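You operate a simulated robot arm through the tools that you are given. There is no shell and no other tool. Be economical: measure what you need, move in short steps, check, and stop when the job is done.

You run a simulated robot arm. Do the job below in one go: nothing can be reset, and whatever is moved stays where it is left.

## Task
Measure 100 mL from the blue-ringed beaker into the measuring cylinder and clean up.
Fine: the rest goes into the black-handled jug; wipe the dirt mark off the bench; beaker and pad end in the brown tray. Set down upright: beaker with a blue ring. What is to be rubbed or washed off counts as gone when no trace of it is left.

The check looks at the end state, three seconds after you hand in, the way a careful person would. Anything else that was tipped, shoved, dropped, spilled or broken makes it a failure.

## Robot
A 6-joint arm with a two-finger parallel gripper, fixed in place. Base frame: the origin is at the foot of the arm, x ahead of it, y to its left, z up; the work surface is at about z = 560. Readings come in mm, rad, newtons and seconds.
With the tool pointing down near the work surface it reaches from about 420 to 860 mm from the base axis. Its first joint turns from -2.007 to 2.007 rad. Payload 4.2 kg.
The TCP is the grasp point between the finger pads, 23 mm short of the fingertips. In the tool frame z runs along the fingers and y along their closing line. The gripper opens to 94 mm. The fingers are 38 mm wide and 10 mm thick; the gripper's body (54 by 96 mm) begins 39 mm behind the TCP.
Orientation is that of the tool frame in the base frame, as a unit quaternion [w, x, y, z]. With the fingers straight down and closing along the base's y, the tool's x points along the base's -x, its y along +y and its z along -z.

## Interface
- The arm moves only by the tool jog_arm. Its argument "moves" is a list of rows, each a list of 7 numbers: the turn, a rotation vector about the base's x, y, z in units of 5 degrees (1.0 is 5 degrees), then the shift along the base's x, y, z in units of 40 mm (1.0 is 40 mm), then the gripper command, from -1 (fully open) to 1 (shut), values between in proportion. In form: [[rx, ry, rz, tx, ty, tz, jaw], ...]. A call has 1 to 8 rows; each row shifts and turns the commanded pose from where the row before left it. A call with a number of a shift or a turn outside -1 to 1 is refused whole. A row lasts 0.2 s, in which the tool goes at most 50 mm and 0.15 rad; a call with a longer step from one row to the next is refused whole, and so is a gripper value outside its range. A pose out of reach is approached as far as the arm can. The call stops where the force on the tool passes 40 N (or 10 N more than at its start, if that is more) or the arm is blocked; 0.2 s more then pass. The fingers move at their own pace (about 108 mm/s each) and stop on an object; they squeeze with about 40 N. The grip force told is the motor's: it shows also when the fingers shut on nothing. Time passes only in rows, and 0.2 s behind the last, so rows that do not move let the fingers close. The reply holds the time, the measured pose of the TCP, the force on the tool along the base axes, the opening and the grip force, in the units named above and with some noise, with the torque about the TCP (base axes, N m) and any sound that the robot's microphone picked up, and new pictures: "views" is both (left out), scene, wrist or none.
- Cameras (640 x 400 px; columns grow to the right, rows downward): "scene" is fixed at [220, -649.9, 1315.3]; the picture's right is [0.77, -0.64, 0.00], its down [-0.37, -0.45, -0.81] and it looks along [0.52, 0.62, -0.58] (base axes); focal length 227 px, centre (320, 200). "wrist" rides on the gripper at [86, 16, -75] in the tool frame; the picture's right is [-0.18, 0.98, 0.00], its down [-0.58, -0.11, -0.81] and it looks along [-0.79, -0.15, 0.59] (tool axes); focal length 243 px, centre (320, 200). There is no depth. A picture from a camera that has moved, and an enlarged one, comes with that camera's place and axes in the base frame and with its lens.
- move_column(by): slides the trunk up (or, below 0, down) by that many mm; the arm rides with it, the base frame stays. It gives what a move gives, with no picture.
- close_up(camera, box): a new picture of the part [left, top, right, bottom] of that camera's present view, enlarged. No time passes.
- close_job(): hands the job in; it is judged then, once.

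Go step by step. Nothing tells you positions but the pictures and the camera data: compare them with the known pose of the tool, close in by small moves and look again before you grip or let go. The budget is 120 turns and 200 pictures, counting those below and the enlarged ones. Unless the task says otherwise, let go and move clear before handing in, and close with one line.

The tools are called after "Emit:" as name(argument=value, ...) on one line, values as JSON. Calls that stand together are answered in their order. jog_arm: Moves the arm, as the interface text tells. Its arguments: {"type":"object","properties":{"moves":{"type":"array","items":{"type":"array","items":{"type":"number"}}},"views":{"type":"string","enum":["both","scene","wrist","none"]}},"required":["moves"]} The other tools are called the same way: move_column (by) slides the trunk up or down; close_up (camera, box) takes an enlarged picture of a part of a camera's view; close_job () hands the job in.

At the start:

```text
clock: 0.0
tcp_pos: [587.9, -133.8, 1187.2]
tcp_rot: [0.001, 0.001, 1.0, 0.0]
wrist_force: [0.6, 0.6, 0.0]
wrist_torque: [0.0, 0.0, 0.01]
width: 93.8
grip_force: 0.1
trunk travel left (down, up): [-550.0, 440.0]
```

scene: 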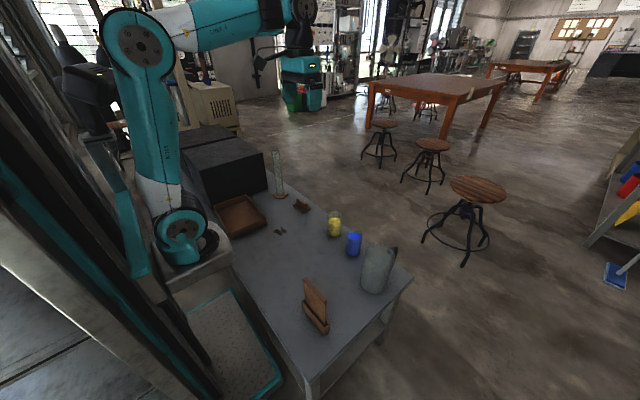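
wrist: 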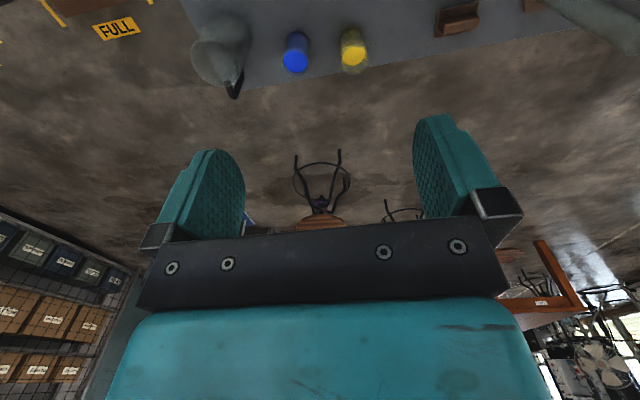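

I see a bench with a tray, cylinder, yellow and blue beakers, a jug, and a wooden holder. First I take enlarged pictures to identify everything.

Emit:
close_up(camera="scene", box=[200, 140, 360, 240])

Emit:
close_up(camera="scene", box=[280, 200, 440, 340])

```text
4.00 times, centred on (280, 190) of scene
camera zoom: at [220.0, -649.9, 1315.3], right [0.77, -0.64, 0.0], down [-0.37, -0.45, -0.81], along [0.52, 0.62, -0.58], focal length 908 px, centre (480, 240)
```

zoom: 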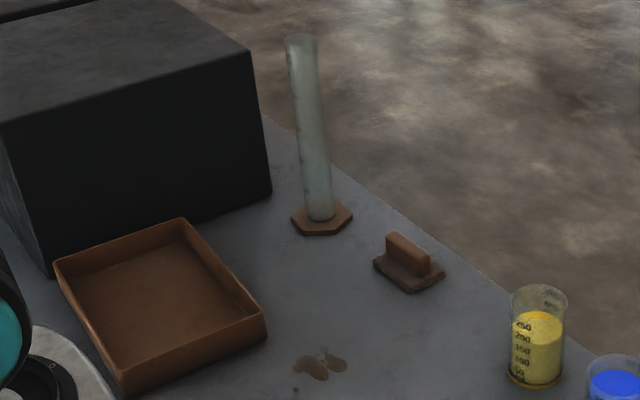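

```text
2.86 times, centred on (360, 270) of scene
camera zoom: at [220.0, -649.9, 1315.3], right [0.77, -0.64, 0.0], down [-0.37, -0.45, -0.81], along [0.52, 0.62, -0.58], focal length 648 px, centre (206, 0)
```

zoom: 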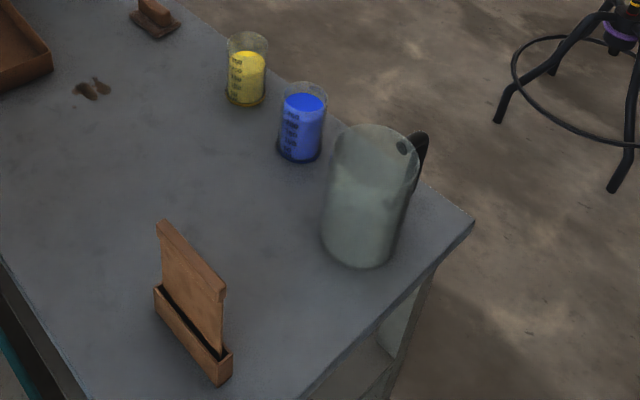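

The beakers' contents are yellow and blue, but the rings need checking; I zoom in harder.

Emit:
close_up(camera="scene", box=[320, 204, 368, 264])

Emit:
close_up(camera="wrist", box=[180, 0, 400, 110])

Emit:
close_up(camera="scene", box=[266, 145, 296, 205])

```text
6.67 times, centred on (344, 234) of scene
camera zoom: at [220.0, -649.9, 1315.3], right [0.77, -0.64, 0.0], down [-0.37, -0.45, -0.81], along [0.52, 0.62, -0.58], focal length 1513 px, centre (160, -27)
```

zoom: 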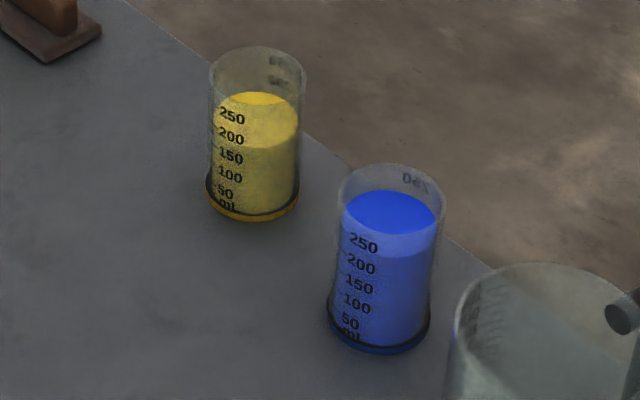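

```text
2.91 times, centred on (290, 55) of wrist
camera zoom: at [502.6, -118.0, 1262.5], right [0.18, 0.98, 0.0], down [0.58, -0.11, 0.81], along [0.79, -0.15, -0.59], focal length 706 px, centre (407, 622)
```

zoom: 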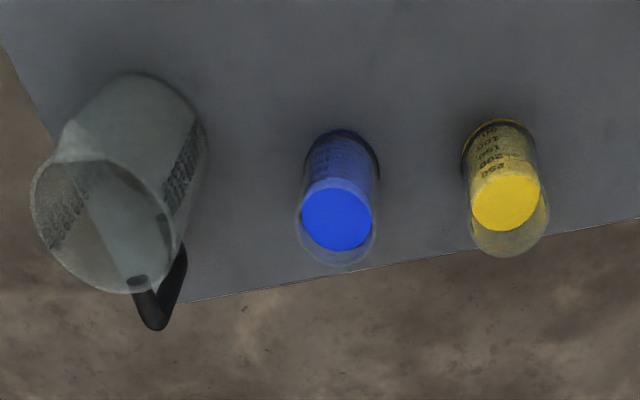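

```text
6.67 times, centred on (281, 175) of scene
camera zoom: at [220.0, -649.9, 1315.3], right [0.77, -0.64, 0.0], down [-0.37, -0.45, -0.81], along [0.52, 0.62, -0.58], focal length 1513 px, centre (580, 367)
```

zoom: 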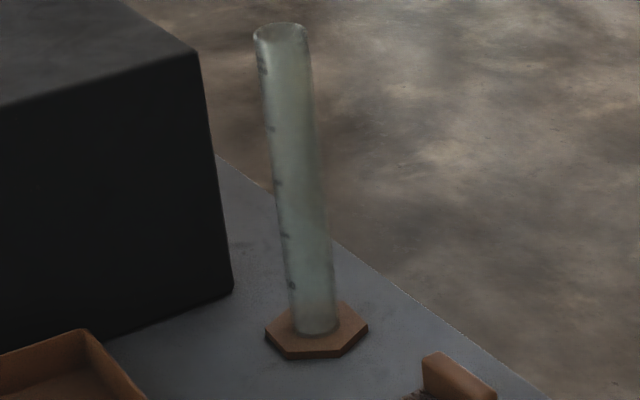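

Blue-ringed beaker is about (749,-240), jug (698,-394), cylinder (750,349), pad (773,163), dirt (583,81), tray (488,322). I'll do the pad first: lower the column and look from nearer.

Emit:
move_column(by=-300)

Emit:
jog_arm(moves=[[0, 0, 0, 0.7, 1, 0, -1], [0, 0, 0, 0.7, 1, 0, -1], [0, 0, 0, 0.7, 1, 0, -1], [0, 0, 0, 0.7, 1, 0, -1], [0, 0, 0, 0, 1, 0, -1], [0, 0, 0, 0, 1, 0, -1], [0, 0, 0, 0, 1, 0, -1], [0, 0, 0, 0, 0, 0, -1]])

```text
clock: 3.0
tcp_pos: [588.3, -135.1, 887.6]
tcp_rot: [-0.001, 0.001, 1.0, 0.001]
wrist_force: [0.4, 0.0, -0.2]
wrist_torque: [-0.01, 0.02, 0.02]
width: 94.0
grip_force: 0.0
trunk travel left (down, up): [-250.0, 740.0]
```

```text
clock: 4.8
tcp_pos: [695.1, 144.1, 880.7]
tcp_rot: [0.0, 0.0, 1.0, 0.0]
wrist_force: [-0.4, 0.8, -0.6]
wrist_torque: [0.0, -0.01, -0.01]
width: 94.0
grip_force: 0.1
out of reach, approached as far as the arm can: row 7
trunk travel left (down, up): [-250.0, 740.0]
camera wrist: at [608.6, 160.1, 956.3], right [0.18, 0.98, 0.0], down [0.58, -0.11, 0.81], along [0.79, -0.15, -0.59], focal length 243 px, centre (320, 200)
```

scene: 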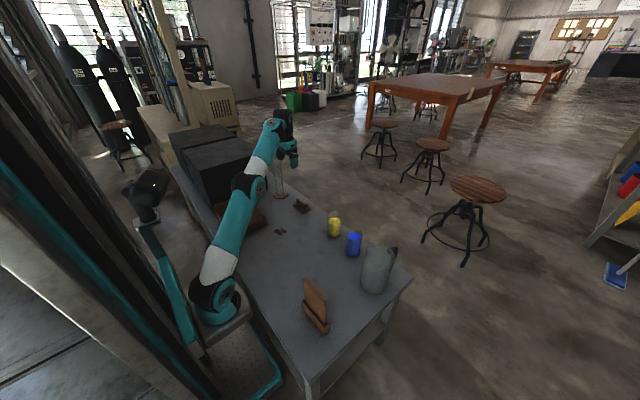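
wrist: 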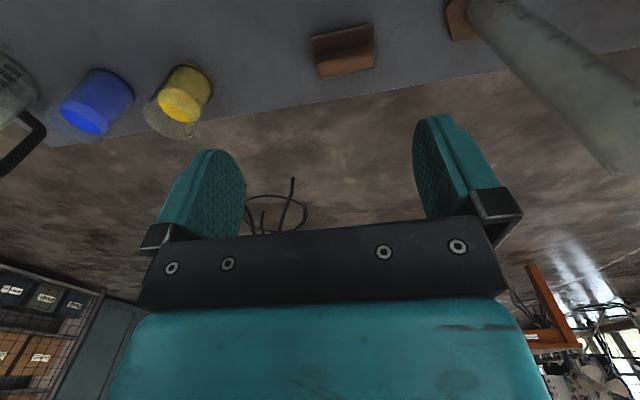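

The pad's ridge runs along y at about (766,168), so the fingers must close along x. I turn the tool +90° about z (camera toward −y) while descending.

Emit:
jog_arm(moves=[[0, 0, 1, 0, 0, -0.6, -1], [0, 0, 1, 0, 0, -0.6, -1], [0, 0, 1, 0, 0, -0.6, -1], [0, 0, 1, 0, 0, -0.6, -1], [0, 0, 1, 0, 0, -0.6, -1], [0, 0, 1, 0, 0, 0, -1], [0, 0, 1, 0, 0, 0, -1], [0, 0, 1, 0, 0, 0, -1]], views="none")

Emit:
jog_arm(moves=[[0, 0, 1, 0.2, 0, 0, -1], [0, 0, 1, 0.2, 0, 0, -1], [0, 0, 1, 0.2, 0, 0, -1], [0, 0, 1, 0.2, 0, 0, -1], [0, 0, 1, 0.2, 0, 0, -1], [0, 0, 1, 0.2, 0, 0, -1], [0, 0, 1, 0.2, 0, 0, -1], [0, 0, 1, 0.2, 0, 0, -1]])

```text
clock: 6.6
tcp_pos: [695.6, 142.6, 762.4]
tcp_rot: [0.0, -0.343, 0.939, 0.0]
wrist_force: [-0.1, 1.1, -0.2]
wrist_torque: [0.02, 0.02, -0.01]
width: 94.1
grip_force: 0.1
trunk travel left (down, up): [-250.0, 740.0]
```

```text
clock: 8.4
tcp_pos: [759.1, 143.2, 761.3]
tcp_rot: [0.0, -0.643, 0.766, 0.0]
wrist_force: [0.1, -1.4, 0.8]
wrist_torque: [0.0, 0.04, -0.02]
width: 94.0
grip_force: 0.1
trunk travel left (down, up): [-250.0, 740.0]
camera wrist: at [728.9, 60.6, 837.4], right [-0.94, 0.35, 0.0], down [0.21, 0.55, 0.81], along [0.28, 0.76, -0.59], focal length 243 px, centre (320, 200)
```

scene: 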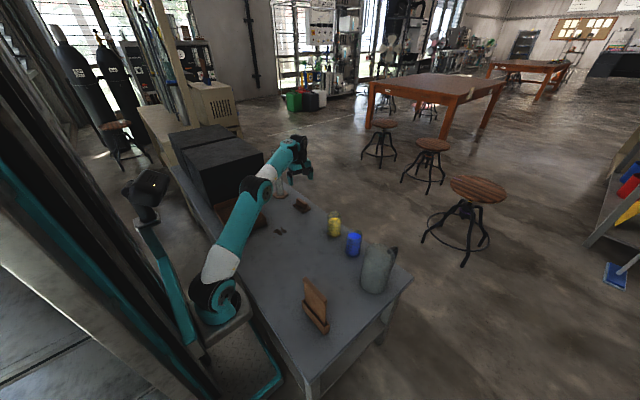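
wrist: 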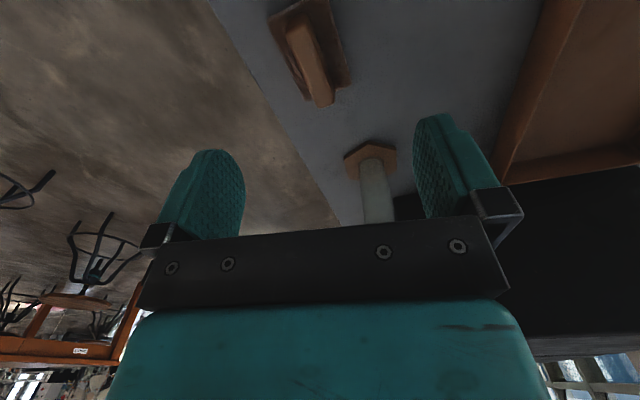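

The pad is in view; I zoom in to measure the ridge angle.

Emit:
close_up(camera="wrist", box=[240, 0, 400, 120])

```text
3.33 times, centred on (320, 60) of wrist
camera zoom: at [728.9, 60.6, 837.4], right [-0.94, 0.35, 0.0], down [0.21, 0.55, 0.81], along [0.28, 0.76, -0.59], focal length 809 px, centre (320, 667)
```

zoom: 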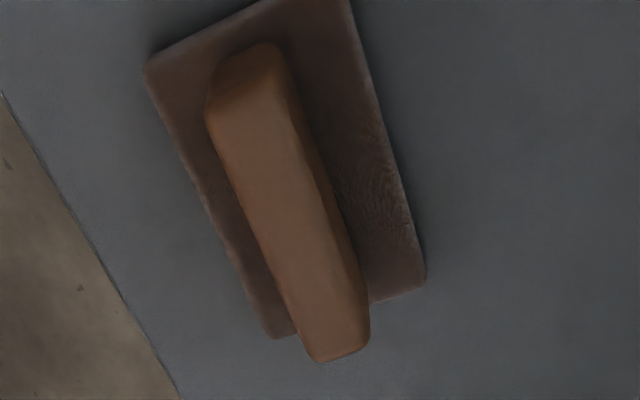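

Ridge runs along y centred at about (775,168), base 59×84 mm. I finish the yaw and go over it, then look.

Emit:
jog_arm(moves=[[0, 0, 1, 0.2, 0.3, -0.6, -1], [0, 0, 1, 0.2, 0.3, -0.6, -1], [0, 0, 0, 0, 0.02, -0.6, -1], [0, 0, 0, 0, 0, -0.6, -1], [0, 0, 0, 0, 0, -0.5, -1], [0, 0, 0, 0, 0, 0, -1]])

```text
clock: 9.8
tcp_pos: [775.1, 169.4, 645.5]
tcp_rot: [0.0, 0.707, -0.707, 0.0]
wrist_force: [-0.1, 0.2, 0.5]
wrist_torque: [-0.01, -0.03, 0.0]
width: 93.9
grip_force: 0.1
trunk travel left (down, up): [-250.0, 740.0]
camera wrist: at [759.0, 82.6, 720.3], right [-0.98, 0.18, 0.0], down [0.11, 0.58, 0.81], along [0.15, 0.79, -0.59], focal length 243 px, centre (320, 200)
```

scene: 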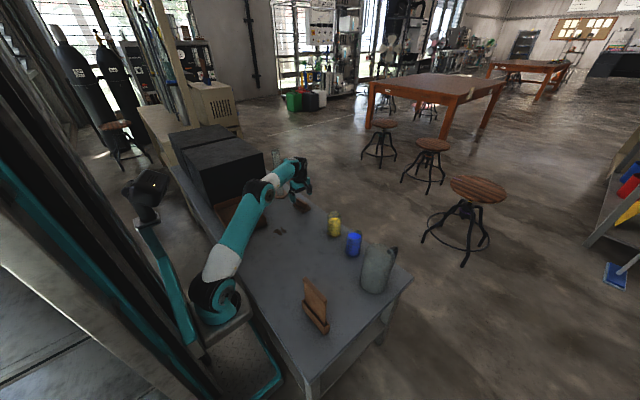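
wrist: 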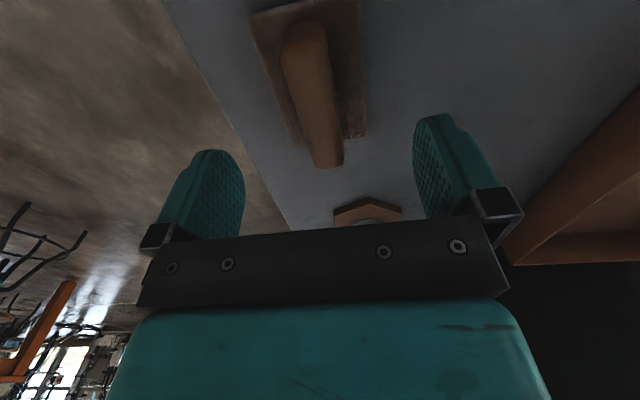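

Alignment is good; I descend onto the ridge and close.

Emit:
jog_arm(moves=[[0, 0, 0, 0.02, -0.05, -0.5, -1], [0, 0, 0, 0, 0, -0.4, -1], [0, 0, 0, 0, 0, -0.15, -1], [0, 0, 0, 0, 0, 0, 1], [0, 0, 0, 0, 0, 0, 1], [0, 0, 0, 0, 0, 0, 1]])

```text
clock: 11.2
tcp_pos: [775.2, 165.0, 603.7]
tcp_rot: [0.0, -0.707, 0.707, -0.001]
wrist_force: [0.3, -0.2, -0.6]
wrist_torque: [-0.01, -0.02, 0.03]
width: 21.1
grip_force: 39.7
trunk travel left (down, up): [-250.0, 740.0]
camera wrist: at [760.1, 79.6, 678.7], right [-0.98, 0.18, 0.0], down [0.11, 0.58, 0.81], along [0.15, 0.79, -0.59], focal length 243 px, centre (320, 200)
```

scene: 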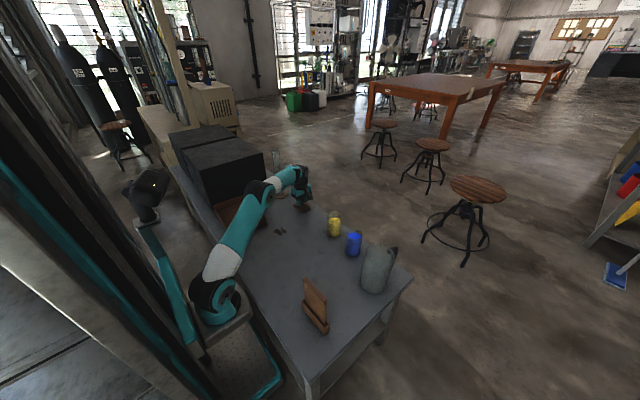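
wrist: 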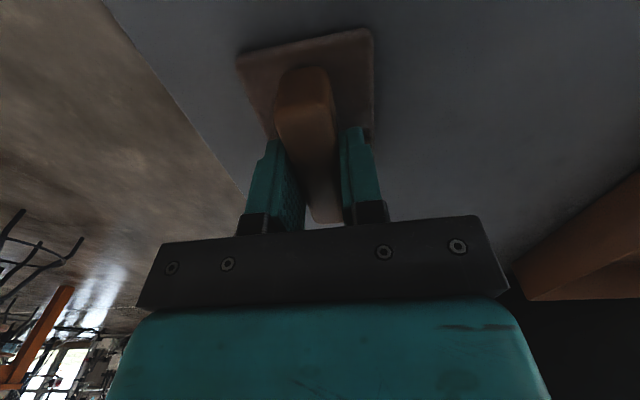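

Pad gripped (21 mm). Lift it and carry it close to the dirt mark at a modest height to look.

Emit:
jog_arm(moves=[[0, 0, 0, 0, 0, 0.5, 1], [0, 0, 0, 0, 0, 1, 1], [0, 0, 0, -0.9, -0.7, 0.5, 1], [0, 0, 0, -0.9, -0.7, 0, 1], [0, 0, 0, -0.9, -0.7, 0, 1], [0, 0, 0, -0.9, -0.6, 0, 1], [0, 0, 0, -0.9, 0, 0, 1], [0, 0, 0, -0.3, 0, 0, 1]])

Emit:
close_up(camera="scene", box=[240, 200, 320, 250])

```text
clock: 13.0
tcp_pos: [582.7, 57.5, 684.8]
tcp_rot: [0.0, 0.708, -0.706, 0.0]
wrist_force: [-0.4, -0.8, -0.9]
wrist_torque: [-0.01, 0.02, 0.0]
width: 21.3
grip_force: 40.2
trunk travel left (down, up): [-250.0, 740.0]
camera wrist: at [568.3, -28.9, 760.0], right [-0.98, 0.18, 0.0], down [0.11, 0.58, 0.81], along [0.15, 0.79, -0.59], focal length 243 px, centre (320, 200)
```

scene: 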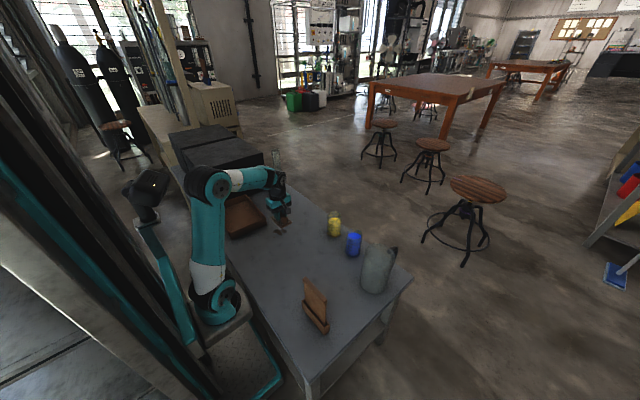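
wrist: 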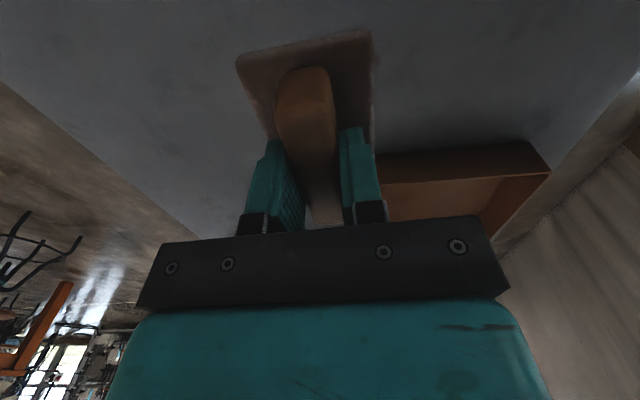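

```text
8.00 times, centred on (280, 225) of scene
camera zoom: at [220.0, -649.9, 1315.3], right [0.77, -0.64, 0.0], down [-0.37, -0.45, -0.81], along [0.52, 0.62, -0.58], focal length 1816 px, centre (640, 0)
```

zoom: 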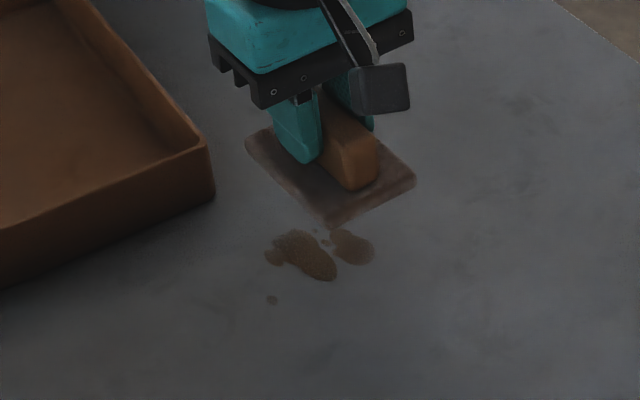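

The mark spans roughly x 538–613, y 62–100. I set the pad down at the +x side of it and feel for contact.

Emit:
jog_arm(moves=[[0, 0, 0, 0.53, 0.6, -0.5, 1], [0, 0, 0, 0.53, 0, -0.9, 1], [0, 0, 0, 0, 0, -0.5, 1], [0, 0, 0, 0, 0, -0.08, 1], [0, 0, 0, 0, 0, -0.05, 1], [0, 0, 0, 0, 0, 0, 1]], views="none")

```text
clock: 14.4
tcp_pos: [625.1, 81.7, 603.2]
tcp_rot: [-0.001, 0.708, -0.706, 0.0]
wrist_force: [-2.8, -1.4, 8.6]
wrist_torque: [-0.12, 0.06, 0.02]
width: 21.2
grip_force: 39.9
trunk travel left (down, up): [-250.0, 740.0]
```

Contact is made with about 9 N. I stroke across the mark and back.

Emit:
jog_arm(moves=[[0, 0, 0, -0.4, 0, -0.02, 1], [0, 0, 0, -0.5, 0, 0, 1], [0, 0, 0, -0.5, 0, 0, 1], [0, 0, 0, -0.5, 0, 0, 1], [0, 0, 0, -0.5, 0, 0, 1], [0, 0, 0, 0.5, 0, 0, 1], [0, 0, 0, 0.5, 0, 0, 1], [0, 0, 0, 0.5, 0, 0, 1]], views="none")

Emit:
jog_arm(moves=[[0, 0, 0, 0.5, 0, 0, 1], [0, 0, 0, 0.4, -0.2, 0, 1], [0, 0, 0, -0.5, 0, 0, 1], [0, 0, 0, -0.5, 0, 0, 1], [0, 0, 0, -0.5, 0, 0, 1], [0, 0, 0, -0.5, 0, 0, 1], [0, 0, 0, -0.4, 0, 0, 1], [0, 0, 0, 0, 0, 0.6, 1]])

Emit:
close_up(camera="scene", box=[240, 200, 320, 250])

```text
clock: 15.7
tcp_pos: [534.6, 82.7, 602.4]
tcp_rot: [0.0, 0.709, -0.705, -0.002]
wrist_force: [-2.7, -2.3, 19.9]
wrist_torque: [-0.3, -0.06, -0.01]
width: 21.0
grip_force: 40.1
trunk travel left (down, up): [-250.0, 740.0]
stopped in row 6: the force on the tool passed its limit at 41 N (the readings are from after the stop); the commanded pose is now the measured one
```

```text
clock: 17.5
tcp_pos: [474.8, 74.4, 623.0]
tcp_rot: [0.004, 0.709, -0.705, -0.003]
wrist_force: [0.7, 1.0, -0.6]
wrist_torque: [0.01, -0.01, -0.01]
width: 21.1
grip_force: 40.1
trunk travel left (down, up): [-250.0, 740.0]
camera wrist: at [460.4, -11.7, 698.7], right [-0.98, 0.18, 0.01], down [0.11, 0.58, 0.8], along [0.14, 0.79, -0.59], focal length 243 px, centre (320, 200)
```

scene: 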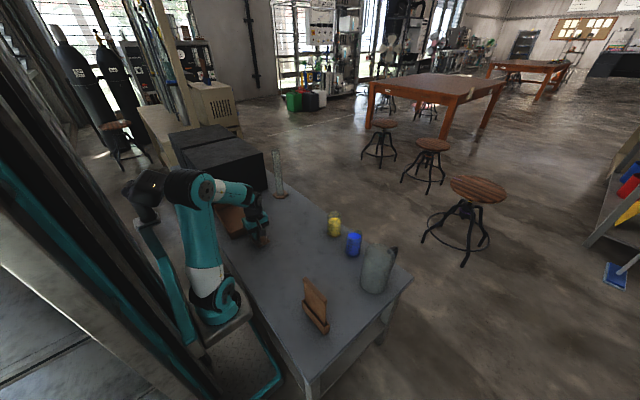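
wrist: 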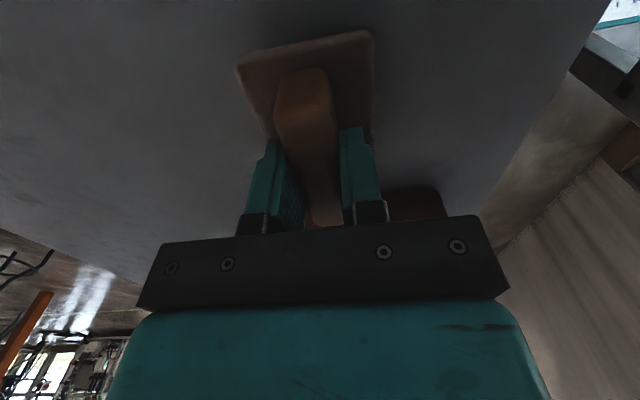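

```text
8.00 times, centred on (280, 225) of scene
camera zoom: at [220.0, -649.9, 1315.3], right [0.77, -0.64, 0.0], down [-0.37, -0.45, -0.81], along [0.52, 0.62, -0.58], focal length 1816 px, centre (640, 0)
```

zoom: 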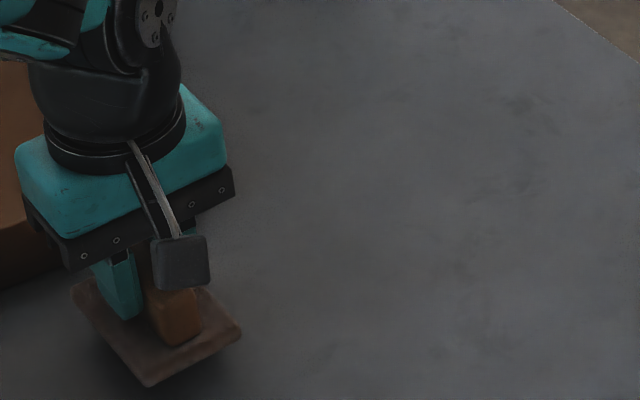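

The mark appears gone. Next I carry the pad over the tray, aiming at its far corner around (525,360), and look.

Emit:
jog_arm(moves=[[0, 0, 0, 0, 0, 1, 1], [0, 0, 0, 0.2, 0.3, 1, 1], [0, 0, 0, 0.3, 1, 0, 1], [0, 0, 0, 0.3, 1, 0, 1], [0, 0, 0, 0.3, 1, 0, 1], [0, 0, 0, 0.1, 1, 0, 1], [0, 0, 0, 0, 1, 0, 1], [0, 0, 0, 0, 0.9, 0, 1]])

Emit:
close_up(camera="scene", box=[190, 160, 320, 250])

```text
clock: 19.3
tcp_pos: [520.6, 325.1, 706.1]
tcp_rot: [0.002, 0.708, -0.706, -0.003]
wrist_force: [-0.6, -0.3, -0.3]
wrist_torque: [-0.01, 0.0, 0.03]
width: 21.3
grip_force: 39.8
trunk travel left (down, up): [-250.0, 740.0]
camera wrist: at [505.8, 237.6, 781.6], right [-0.98, 0.18, 0.01], down [0.11, 0.58, 0.81], along [0.14, 0.79, -0.59], focal length 243 px, centre (320, 200)
```

scene: 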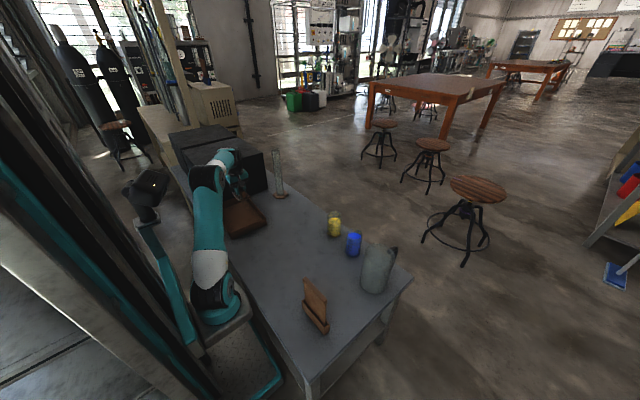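
wrist: 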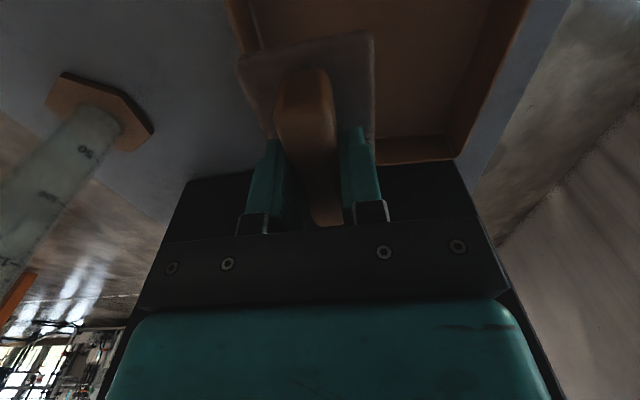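

```text
4.44 times, centred on (255, 205) of scene
camera zoom: at [220.0, -649.9, 1315.3], right [0.77, -0.64, 0.0], down [-0.37, -0.45, -0.81], along [0.52, 0.62, -0.58], focal length 1009 px, centre (609, 178)
```

zoom: 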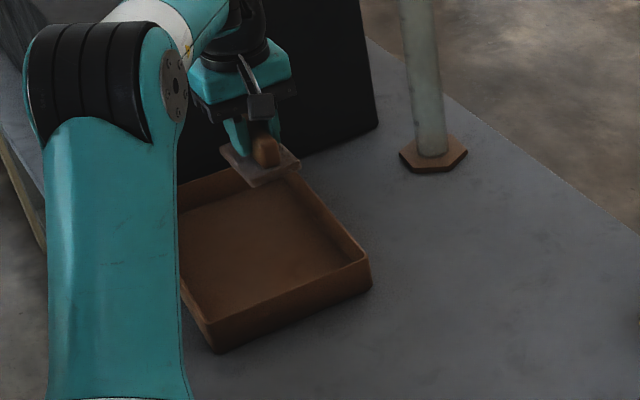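

The mark looks clean from here. I lower the pad into the tray near (515,358).

Emit:
jog_arm(moves=[[0, 0, 0, -0.14, 0.82, 0, 1], [0, 0, 0, 0, 0, -0.7, 1], [0, 0, 0, 0, 0, -0.7, 1], [0, 0, 0, 0, 0, -0.6, 1], [0, 0, 0, 0, 0, -0.2, 1], [0, 0, 0, 0, 0, 0, 1]])

Emit:
close_up(camera="scene", box=[200, 160, 300, 240])

```text
clock: 20.7
tcp_pos: [517.1, 356.4, 617.0]
tcp_rot: [0.002, 0.709, -0.705, -0.002]
wrist_force: [0.2, 0.5, -1.8]
wrist_torque: [-0.04, 0.02, -0.01]
width: 21.0
grip_force: 40.2
trunk travel left (down, up): [-250.0, 740.0]
camera wrist: at [502.9, 269.3, 693.0], right [-0.98, 0.18, 0.01], down [0.11, 0.58, 0.81], along [0.14, 0.79, -0.59], focal length 243 px, centre (320, 200)
```

scene: 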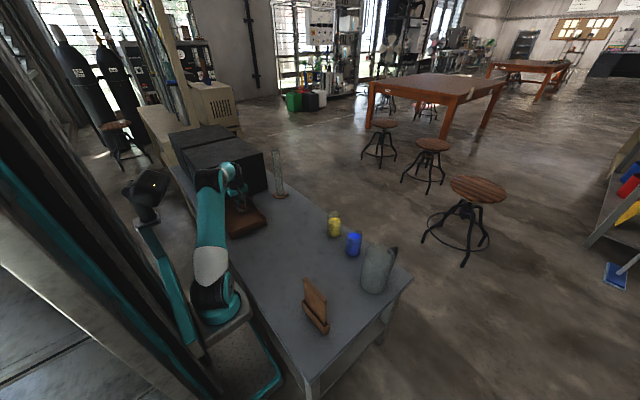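
wrist: 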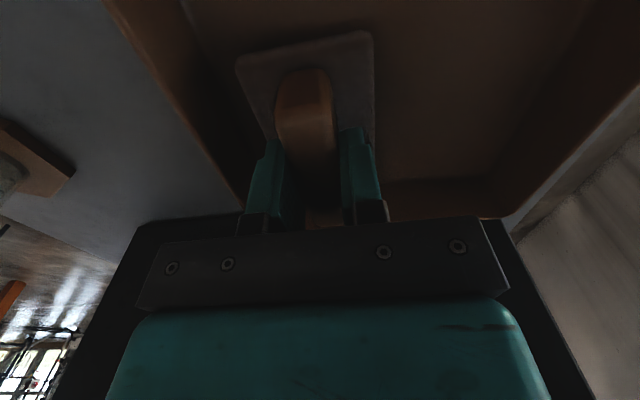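

```text
5.00 times, centred on (250, 200) of scene
camera zoom: at [220.0, -649.9, 1315.3], right [0.77, -0.64, 0.0], down [-0.37, -0.45, -0.81], along [0.52, 0.62, -0.58], focal length 1135 px, centre (670, 200)
```

zoom: 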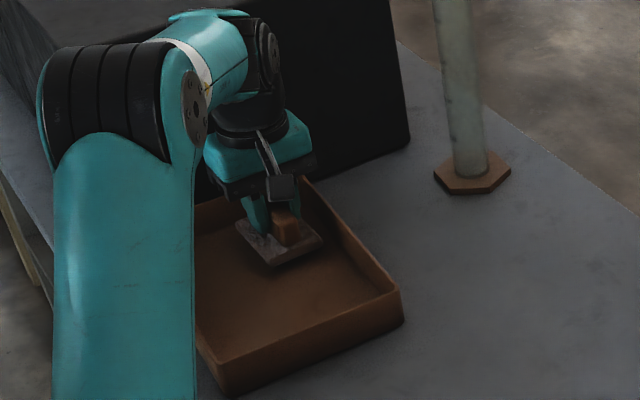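

Pad is inside the tray and clear of the walls. I lower it gently to contact.

Emit:
jog_arm(moves=[[0, 0, 0, 0, 0, -0.1, 1], [0, 0, 0, 0, 0, -0.08, 1], [0, 0, 0, 0, 0, 0, 1]], views="none")

```text
clock: 21.5
tcp_pos: [518.0, 355.7, 610.2]
tcp_rot: [0.003, 0.709, -0.705, -0.003]
wrist_force: [-0.8, -0.8, -0.6]
wrist_torque: [-0.03, 0.02, 0.0]
width: 21.3
grip_force: 39.9
trunk travel left (down, up): [-250.0, 740.0]
```

Emit:
jog_arm(moves=[[0, 0, 0, 0, 0, -0.05, 1], [0, 0, 0, 0, 0, -0.05, 1], [0, 0, 0, 0, 0, 0, 1]], views="none")

```text
clock: 22.3
tcp_pos: [517.0, 357.0, 608.5]
tcp_rot: [0.001, 0.71, -0.705, -0.002]
wrist_force: [-1.5, -0.7, 9.1]
wrist_torque: [-0.06, -0.25, -0.03]
width: 21.3
grip_force: 40.6
trunk travel left (down, up): [-250.0, 740.0]
```

Contact with the tray floor. I open partially (to stay off the tray wall) and rise.

Emit:
jog_arm(moves=[[0, 0, 0, 0, 0, 0, 0.2], [0, 0, 0, 0, 0, 0, 0.2], [0, 0, 0, 0, 0, 0.5, 0.2], [0, 0, 0, 0, 0, 1, 0.2], [0, 0, 0, 0, 0, 1, 0.2], [0, 0, 0, 0, 0, 1, 0.2], [0, 0, 0, 0, -1, 1, 0.2], [0, 0, 0, 0, -1, 0, 0.2]])

Emit:
close_up(camera="scene", box=[200, 160, 320, 250])

```text
refused: row 7 steps farther than a row can; nothing moved
```

```text
4.44 times, centred on (260, 205) of scene
camera zoom: at [220.0, -649.9, 1315.3], right [0.77, -0.64, 0.0], down [-0.37, -0.45, -0.81], along [0.52, 0.62, -0.58], focal length 1009 px, centre (587, 178)
```

zoom: 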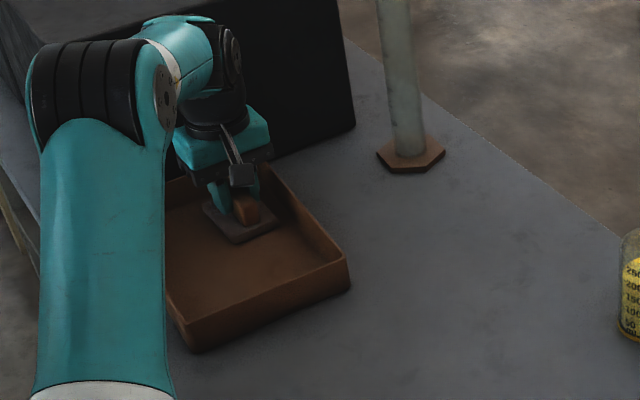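

Emit:
jog_arm(moves=[[0, 0, 0, 0, 0, 0, 0.2], [0, 0, 0, 0, 0, 0, 0.2], [0, 0, 0, 0, 0, 0.5, 0.2], [0, 0, 0, 0, 0, 1, 0.2], [0, 0, 0, 0, 0, 1, 0.2], [0, 0, 0, 0, 0, 1, 0.2], [0, 0, 0, 0, -0.8, 0.8, -1], [0, 0, 0, 0, -1, 0, -1]], views="scene")

Emit:
close_up(camera="scene", box=[200, 160, 320, 250])

```text
clock: 24.1
tcp_pos: [516.9, 284.0, 779.7]
tcp_rot: [0.003, 0.709, -0.706, -0.002]
wrist_force: [0.0, 0.8, 1.0]
wrist_torque: [0.01, 0.05, 0.02]
width: 93.9
grip_force: 0.1
trunk travel left (down, up): [-250.0, 740.0]
```

scene: 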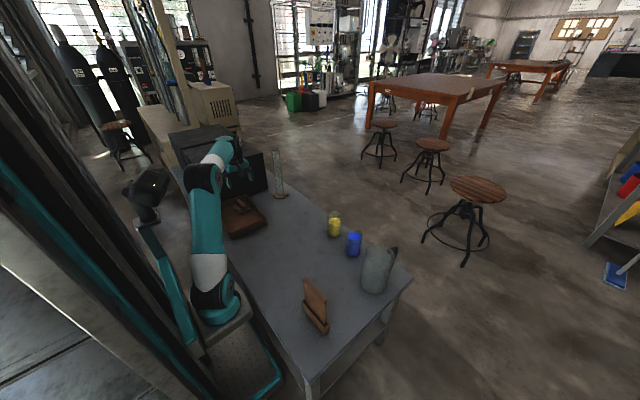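

```text
4.44 times, centred on (260, 205) of scene
camera zoom: at [220.0, -649.9, 1315.3], right [0.77, -0.64, 0.0], down [-0.37, -0.45, -0.81], along [0.52, 0.62, -0.58], focal length 1009 px, centre (587, 178)
```

zoom: 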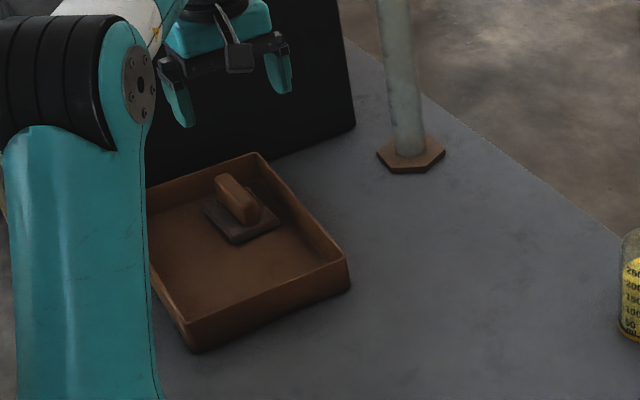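

Pad rests in the tray and the bench looks clean. Now I flip the tool another 90° about z (camera away from the base) while moving to the beaker's side.

Emit:
jog_arm(moves=[[0, 0, 1, 0, -0.7, 0, -1], [0, 0, 1, 0, -0.7, 0, -1], [0, 0, 1, 0, -0.7, 0, -1], [0, 0, 1, 0, -0.7, 0, -1], [0, 0, 1, 0, -0.7, 0, -1], [0, 0, 1, 0, -0.7, 0, -1], [0, 0, 1, 0, -0.7, 0, -1], [0, 0, 1, 0, -0.7, 0, -1]], views="none")

Emit:
jog_arm(moves=[[0, 0, 1, 0, -0.7, 0, -1], [0, 0, 1, 0, -0.7, 0, -1], [0, 0, 1, 0, -0.7, 0, -1], [0, 0, 1, 0, -0.7, 0, -1], [0, 0, 1, 0, -0.7, 0, -1], [0, 0, 1, 0, -0.7, 0, -1], [0, 0, 1, 0, -0.7, 0, -1], [0, 0, 1, 0, -0.7, 0, -1]], views="none")

```text
clock: 25.9
tcp_pos: [515.9, 59.5, 777.2]
tcp_rot: [0.003, 0.908, -0.42, 0.0]
wrist_force: [0.0, 0.5, -0.4]
wrist_torque: [0.0, 0.0, -0.04]
width: 94.0
grip_force: 0.1
trunk travel left (down, up): [-250.0, 740.0]
```

```text
clock: 27.7
tcp_pos: [522.8, -134.8, 794.0]
tcp_rot: [-0.014, 0.996, -0.09, -0.002]
wrist_force: [-0.1, -0.4, -0.2]
wrist_torque: [0.04, -0.02, 0.02]
width: 94.1
grip_force: 0.2
out of reach, approached as far as the arm can: row 8
trunk travel left (down, up): [-250.0, 740.0]
```

The flip got to 170°, probably near a joint limit. Now I tilt the tool up toward horizontal, pointing along azimuth −10°.

Emit:
jog_arm(moves=[[-0.174, -0.985, 0, 0.3, 0.1, 0, -1], [-0.174, -0.985, 0, 0.3, 0, 0, -1], [-0.174, -0.985, 0, 0.3, 0, 0, -1], [-0.174, -0.985, 0, 0.3, 0, 0, -1], [-0.174, -0.985, 0, 0.3, 0, 0, -1], [-0.174, -0.985, 0, 0.3, 0, 0, -1], [-0.174, -0.985, 0, 0.3, 0, 0, -1], [-0.174, -0.985, 0, 0, 0, 0, -1]])

```text
clock: 29.5
tcp_pos: [607.8, -91.1, 791.1]
tcp_rot: [0.035, 0.936, -0.081, 0.34]
wrist_force: [-1.1, 0.2, 0.6]
wrist_torque: [-0.01, 0.0, -0.02]
width: 94.1
grip_force: 0.0
out of reach, approached as far as the arm can: row 1, 2, 3, 5
trunk travel left (down, up): [-250.0, 740.0]
camera wrist: at [624.7, -108.9, 903.9], right [-0.31, -0.94, -0.11], down [-0.93, 0.28, 0.24], along [-0.2, 0.18, -0.96], focal length 243 px, centre (320, 200)
```

scene: 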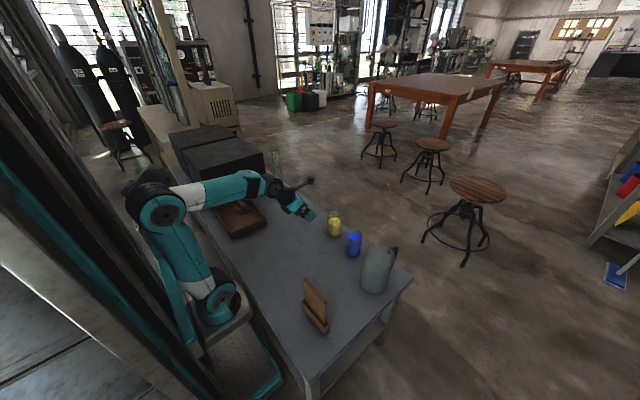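
wrist: 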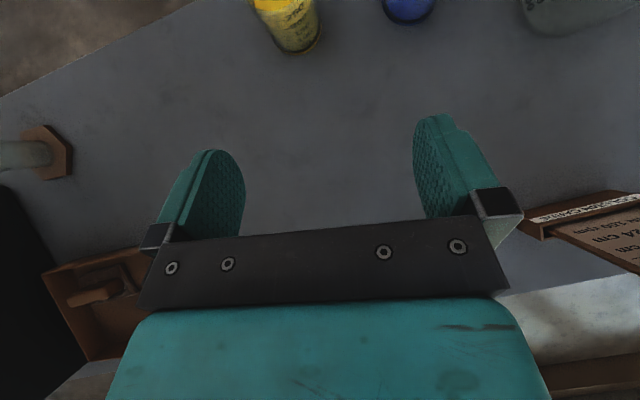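

A card with text stands in the wooden holder; I read it.

Emit:
close_up(camera="wrist", box=[500, 170, 640, 300])

Emit:
close_up(camera="scene", box=[295, 270, 335, 340])

```text
3.08 times, centred on (570, 235) of wrist
camera zoom: at [624.7, -108.9, 903.9], right [-0.31, -0.94, -0.11], down [-0.93, 0.28, 0.24], along [-0.2, 0.18, -0.96], focal length 746 px, centre (-449, 92)
```

zoom: 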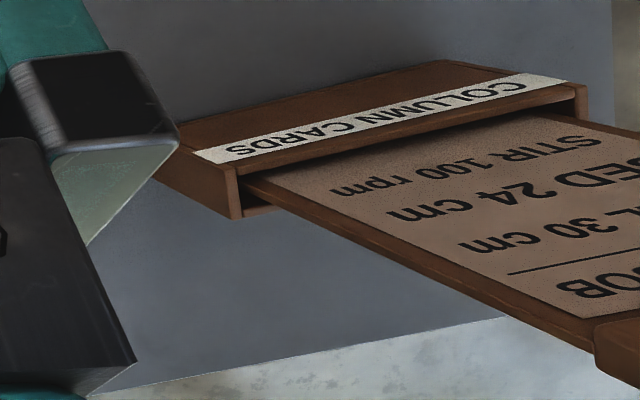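

```text
5.71 times, centred on (315, 305) of scene
camera zoom: at [220.0, -649.9, 1315.3], right [0.77, -0.64, 0.0], down [-0.37, -0.45, -0.81], along [0.52, 0.62, -0.58], focal length 1297 px, centre (349, -400)
```

zoom: 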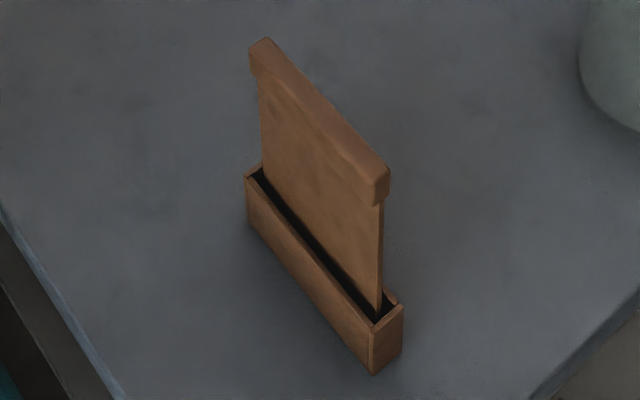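

The card is about something else. I turn the tool to azimuth −20° and finish tilting to about 20° below horizontal.

Emit:
jog_arm(moves=[[0, 0, -1, 0, 0, 0, -1], [0, 0, -1, 0, 0, 0, -1], [-0.342, -0.94, 0, 0, -0.35, -0.2, -1], [-0.342, -0.94, 0, 0, -0.35, -0.2, -1], [-0.342, -0.94, 0, 0, -0.35, -0.2, -1], [-0.342, -0.94, 0, 0, -0.35, -0.2, -1], [-0.342, -0.94, 0, 0, -0.35, -0.2, -1], [-0.342, -0.94, 0, 0, -0.35, -0.2, -1]])

```text
clock: 31.3
tcp_pos: [608.4, -176.3, 743.2]
tcp_rot: [0.103, 0.806, -0.142, 0.565]
wrist_force: [0.1, -0.7, 0.1]
wrist_torque: [-0.01, 0.02, -0.02]
width: 94.6
grip_force: 0.1
trunk travel left (down, up): [-250.0, 740.0]
camera wrist: at [566.6, -176.5, 849.3], right [-0.4, -0.9, -0.17], down [-0.86, 0.43, -0.27], along [0.32, 0.03, -0.95], focal length 243 px, centre (320, 200)
```

scene: 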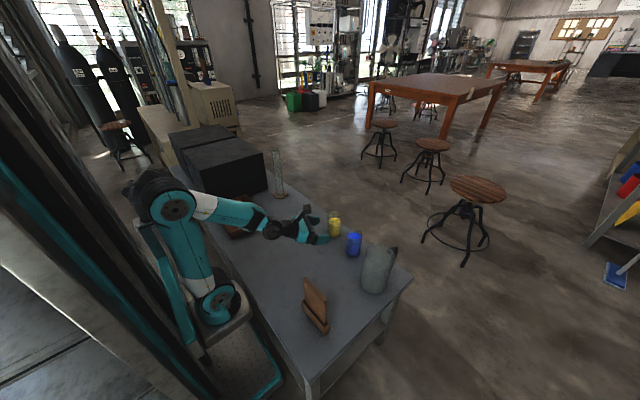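
wrist: 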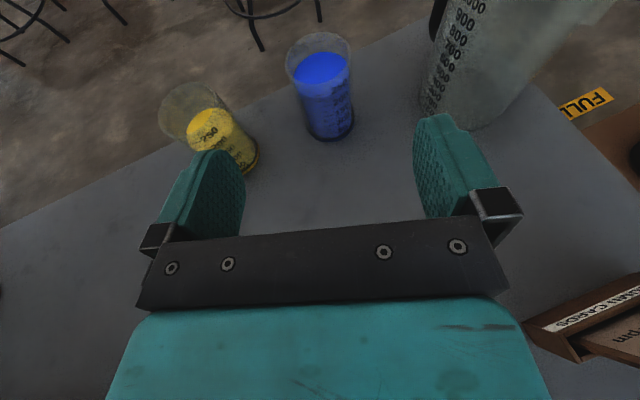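

The tool points properly and the beaker is about 149 mm ahead. I descend to grip height and advance partway, then look.

Emit:
jog_arm(moves=[[0, 0, 0, 0, 0, -0.8, -1], [0, 0, 0, 0, 0, -0.8, -1], [0, 0, 0, 0, 0, -0.8, -1], [0, 0, 0, 0.5, -0.1, -0.5, -1], [0, 0, 0, 0.5, -0.2, -0.15, -1], [0, 0, 0, 0.4, -0.15, 0, -1], [0, 0, 0, 0, 0, 0, -1]])

Emit:
close_up(camera="scene", box=[270, 190, 400, 290])

```text
clock: 32.9
tcp_pos: [697.6, -198.0, 634.0]
tcp_rot: [0.103, 0.807, -0.141, 0.565]
wrist_force: [-0.4, -0.6, -0.7]
wrist_torque: [0.04, -0.01, -0.01]
width: 94.1
grip_force: 0.1
out of reach, approached as far as the arm can: row 1, 2, 3
trunk travel left (down, up): [-250.0, 740.0]
camera wrist: at [654.5, -198.0, 741.4], right [-0.4, -0.9, -0.17], down [-0.86, 0.43, -0.27], along [0.32, 0.03, -0.95], focal length 243 px, centre (320, 200)
```

scene: 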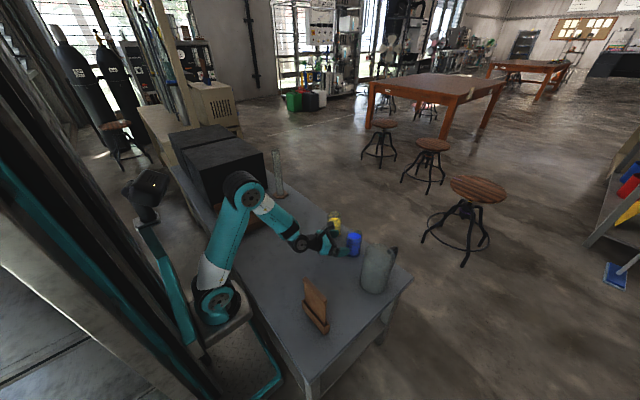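
wrist: 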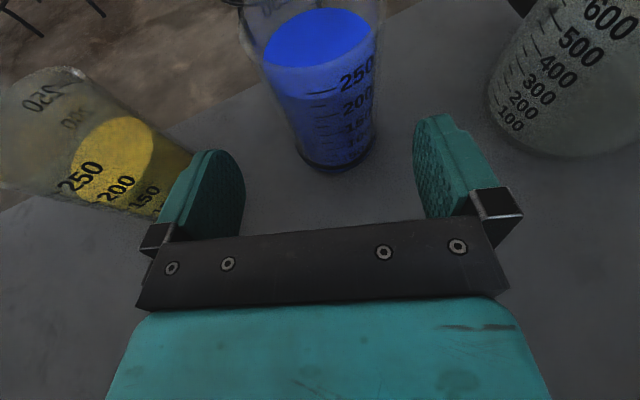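

```text
4.00 times, centred on (335, 240) of scene
camera zoom: at [220.0, -649.9, 1315.3], right [0.77, -0.64, 0.0], down [-0.37, -0.45, -0.81], along [0.52, 0.62, -0.58], focal length 908 px, centre (260, 40)
```

zoom: 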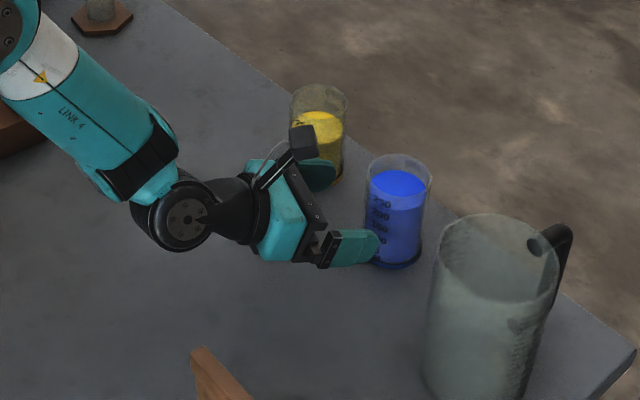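

Beaker axis is at about (749,−222). I advance the rest, staying 8 mm short of the axis, and look before closing.

Emit:
jog_arm(moves=[[0, 0, 0, 0, -0.12, -0.05, -1], [0, 0, 0, 0.4, -0.15, -0.05, -1], [0, 0, 0, 0.4, -0.15, 0, -1], [0, 0, 0, 0.3, -0.11, 0, -1], [0, 0, 0, 0, 0, 0, -1]])

Emit:
close_up(camera="scene", box=[300, 200, 400, 280])

```text
clock: 34.1
tcp_pos: [741.5, -217.6, 629.0]
tcp_rot: [0.103, 0.807, -0.141, 0.564]
wrist_force: [-1.1, 0.4, 0.9]
wrist_torque: [-0.01, -0.02, 0.01]
width: 94.0
grip_force: 0.0
trunk travel left (down, up): [-250.0, 740.0]
camera wrist: at [699.2, -218.5, 737.5], right [-0.4, -0.9, -0.17], down [-0.86, 0.43, -0.27], along [0.32, 0.03, -0.95], focal length 243 px, centre (320, 200)
```

scene: 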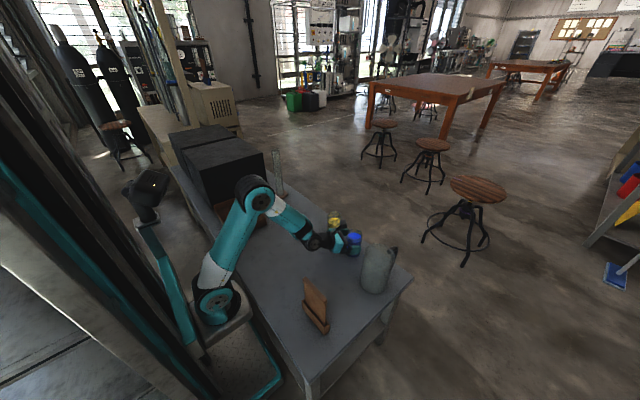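
wrist: 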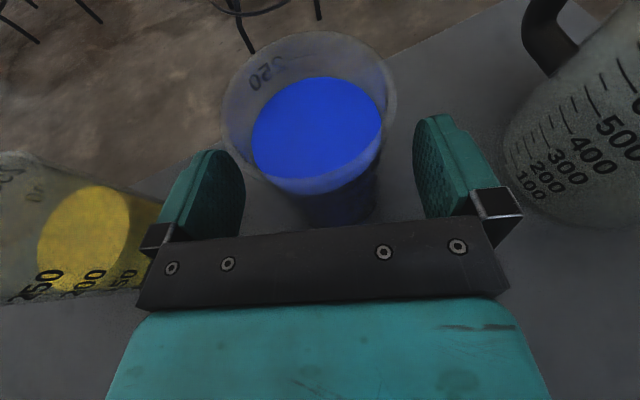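

```text
5.00 times, centred on (350, 240) of scene
camera zoom: at [220.0, -649.9, 1315.3], right [0.77, -0.64, 0.0], down [-0.37, -0.45, -0.81], along [0.52, 0.62, -0.58], focal length 1135 px, centre (170, 0)
```

zoom: 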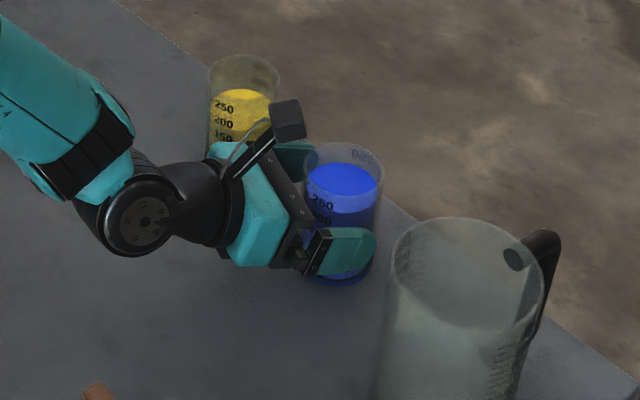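

Nearly centred; I back off 4 mm and shift 3 mm sideways to keep the palm off the glass, then close.

Emit:
jog_arm(moves=[[0, 0, 0, -0.12, -0.04, 0, -1], [0, 0, 0, 0, 0, 0, -1], [0, 0, 0, 0, 0, 0, 0.2], [0, 0, 0, 0, 0, 0, 0.6], [0, 0, 0, 0, 0, 0, 1], [0, 0, 0, 0, 0, 0, 1]])

```text
clock: 35.5
tcp_pos: [738.1, -220.1, 630.0]
tcp_rot: [0.103, 0.807, -0.142, 0.564]
wrist_force: [0.2, 1.1, 1.4]
wrist_torque: [0.23, -0.13, 0.01]
width: 60.5
grip_force: 40.3
trunk travel left (down, up): [-250.0, 740.0]
camera wrist: at [694.1, -219.9, 737.4], right [-0.4, -0.9, -0.17], down [-0.86, 0.43, -0.27], along [0.32, 0.03, -0.95], focal length 243 px, centre (320, 200)
```

scene: 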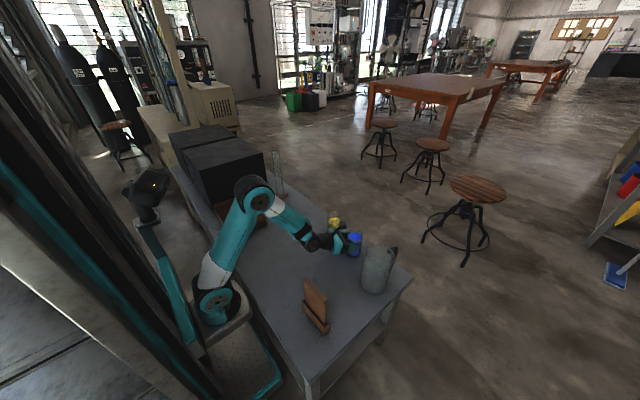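
wrist: 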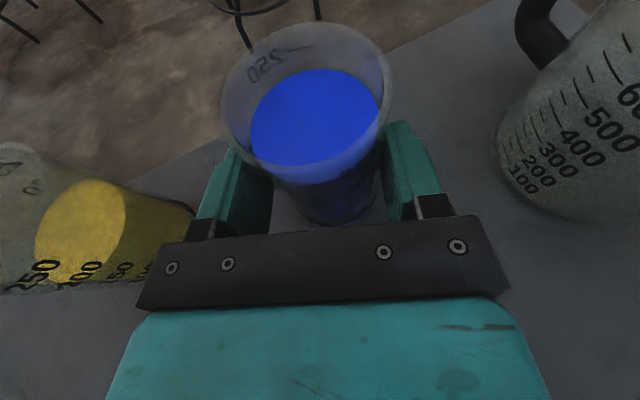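

Gripped at 60.5 mm. I lift straight up with the column.

Emit:
move_column(by=30)

Emit:
close_up(camera="scene", box=[300, 190, 400, 280])

```text
clock: 36.3
tcp_pos: [736.6, -219.7, 659.7]
tcp_rot: [0.104, 0.807, -0.142, 0.564]
wrist_force: [0.3, 0.6, -3.2]
wrist_torque: [0.01, 0.01, 0.02]
width: 60.1
grip_force: 39.6
trunk travel left (down, up): [-280.0, 710.0]
```

```text
4.44 times, centred on (350, 235) of scene
camera zoom: at [220.0, -649.9, 1315.3], right [0.77, -0.64, 0.0], down [-0.37, -0.45, -0.81], along [0.52, 0.62, -0.58], focal length 1009 px, centre (187, 44)
```

zoom: 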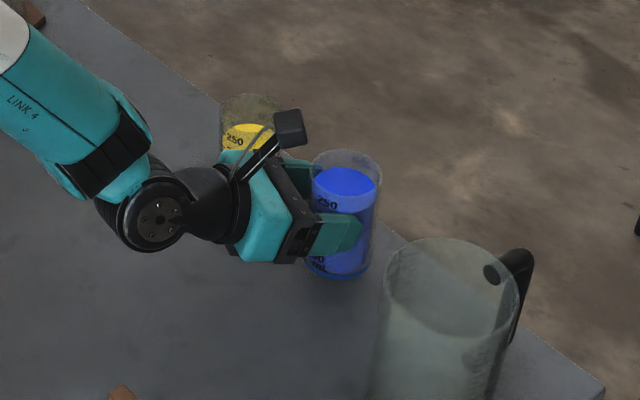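

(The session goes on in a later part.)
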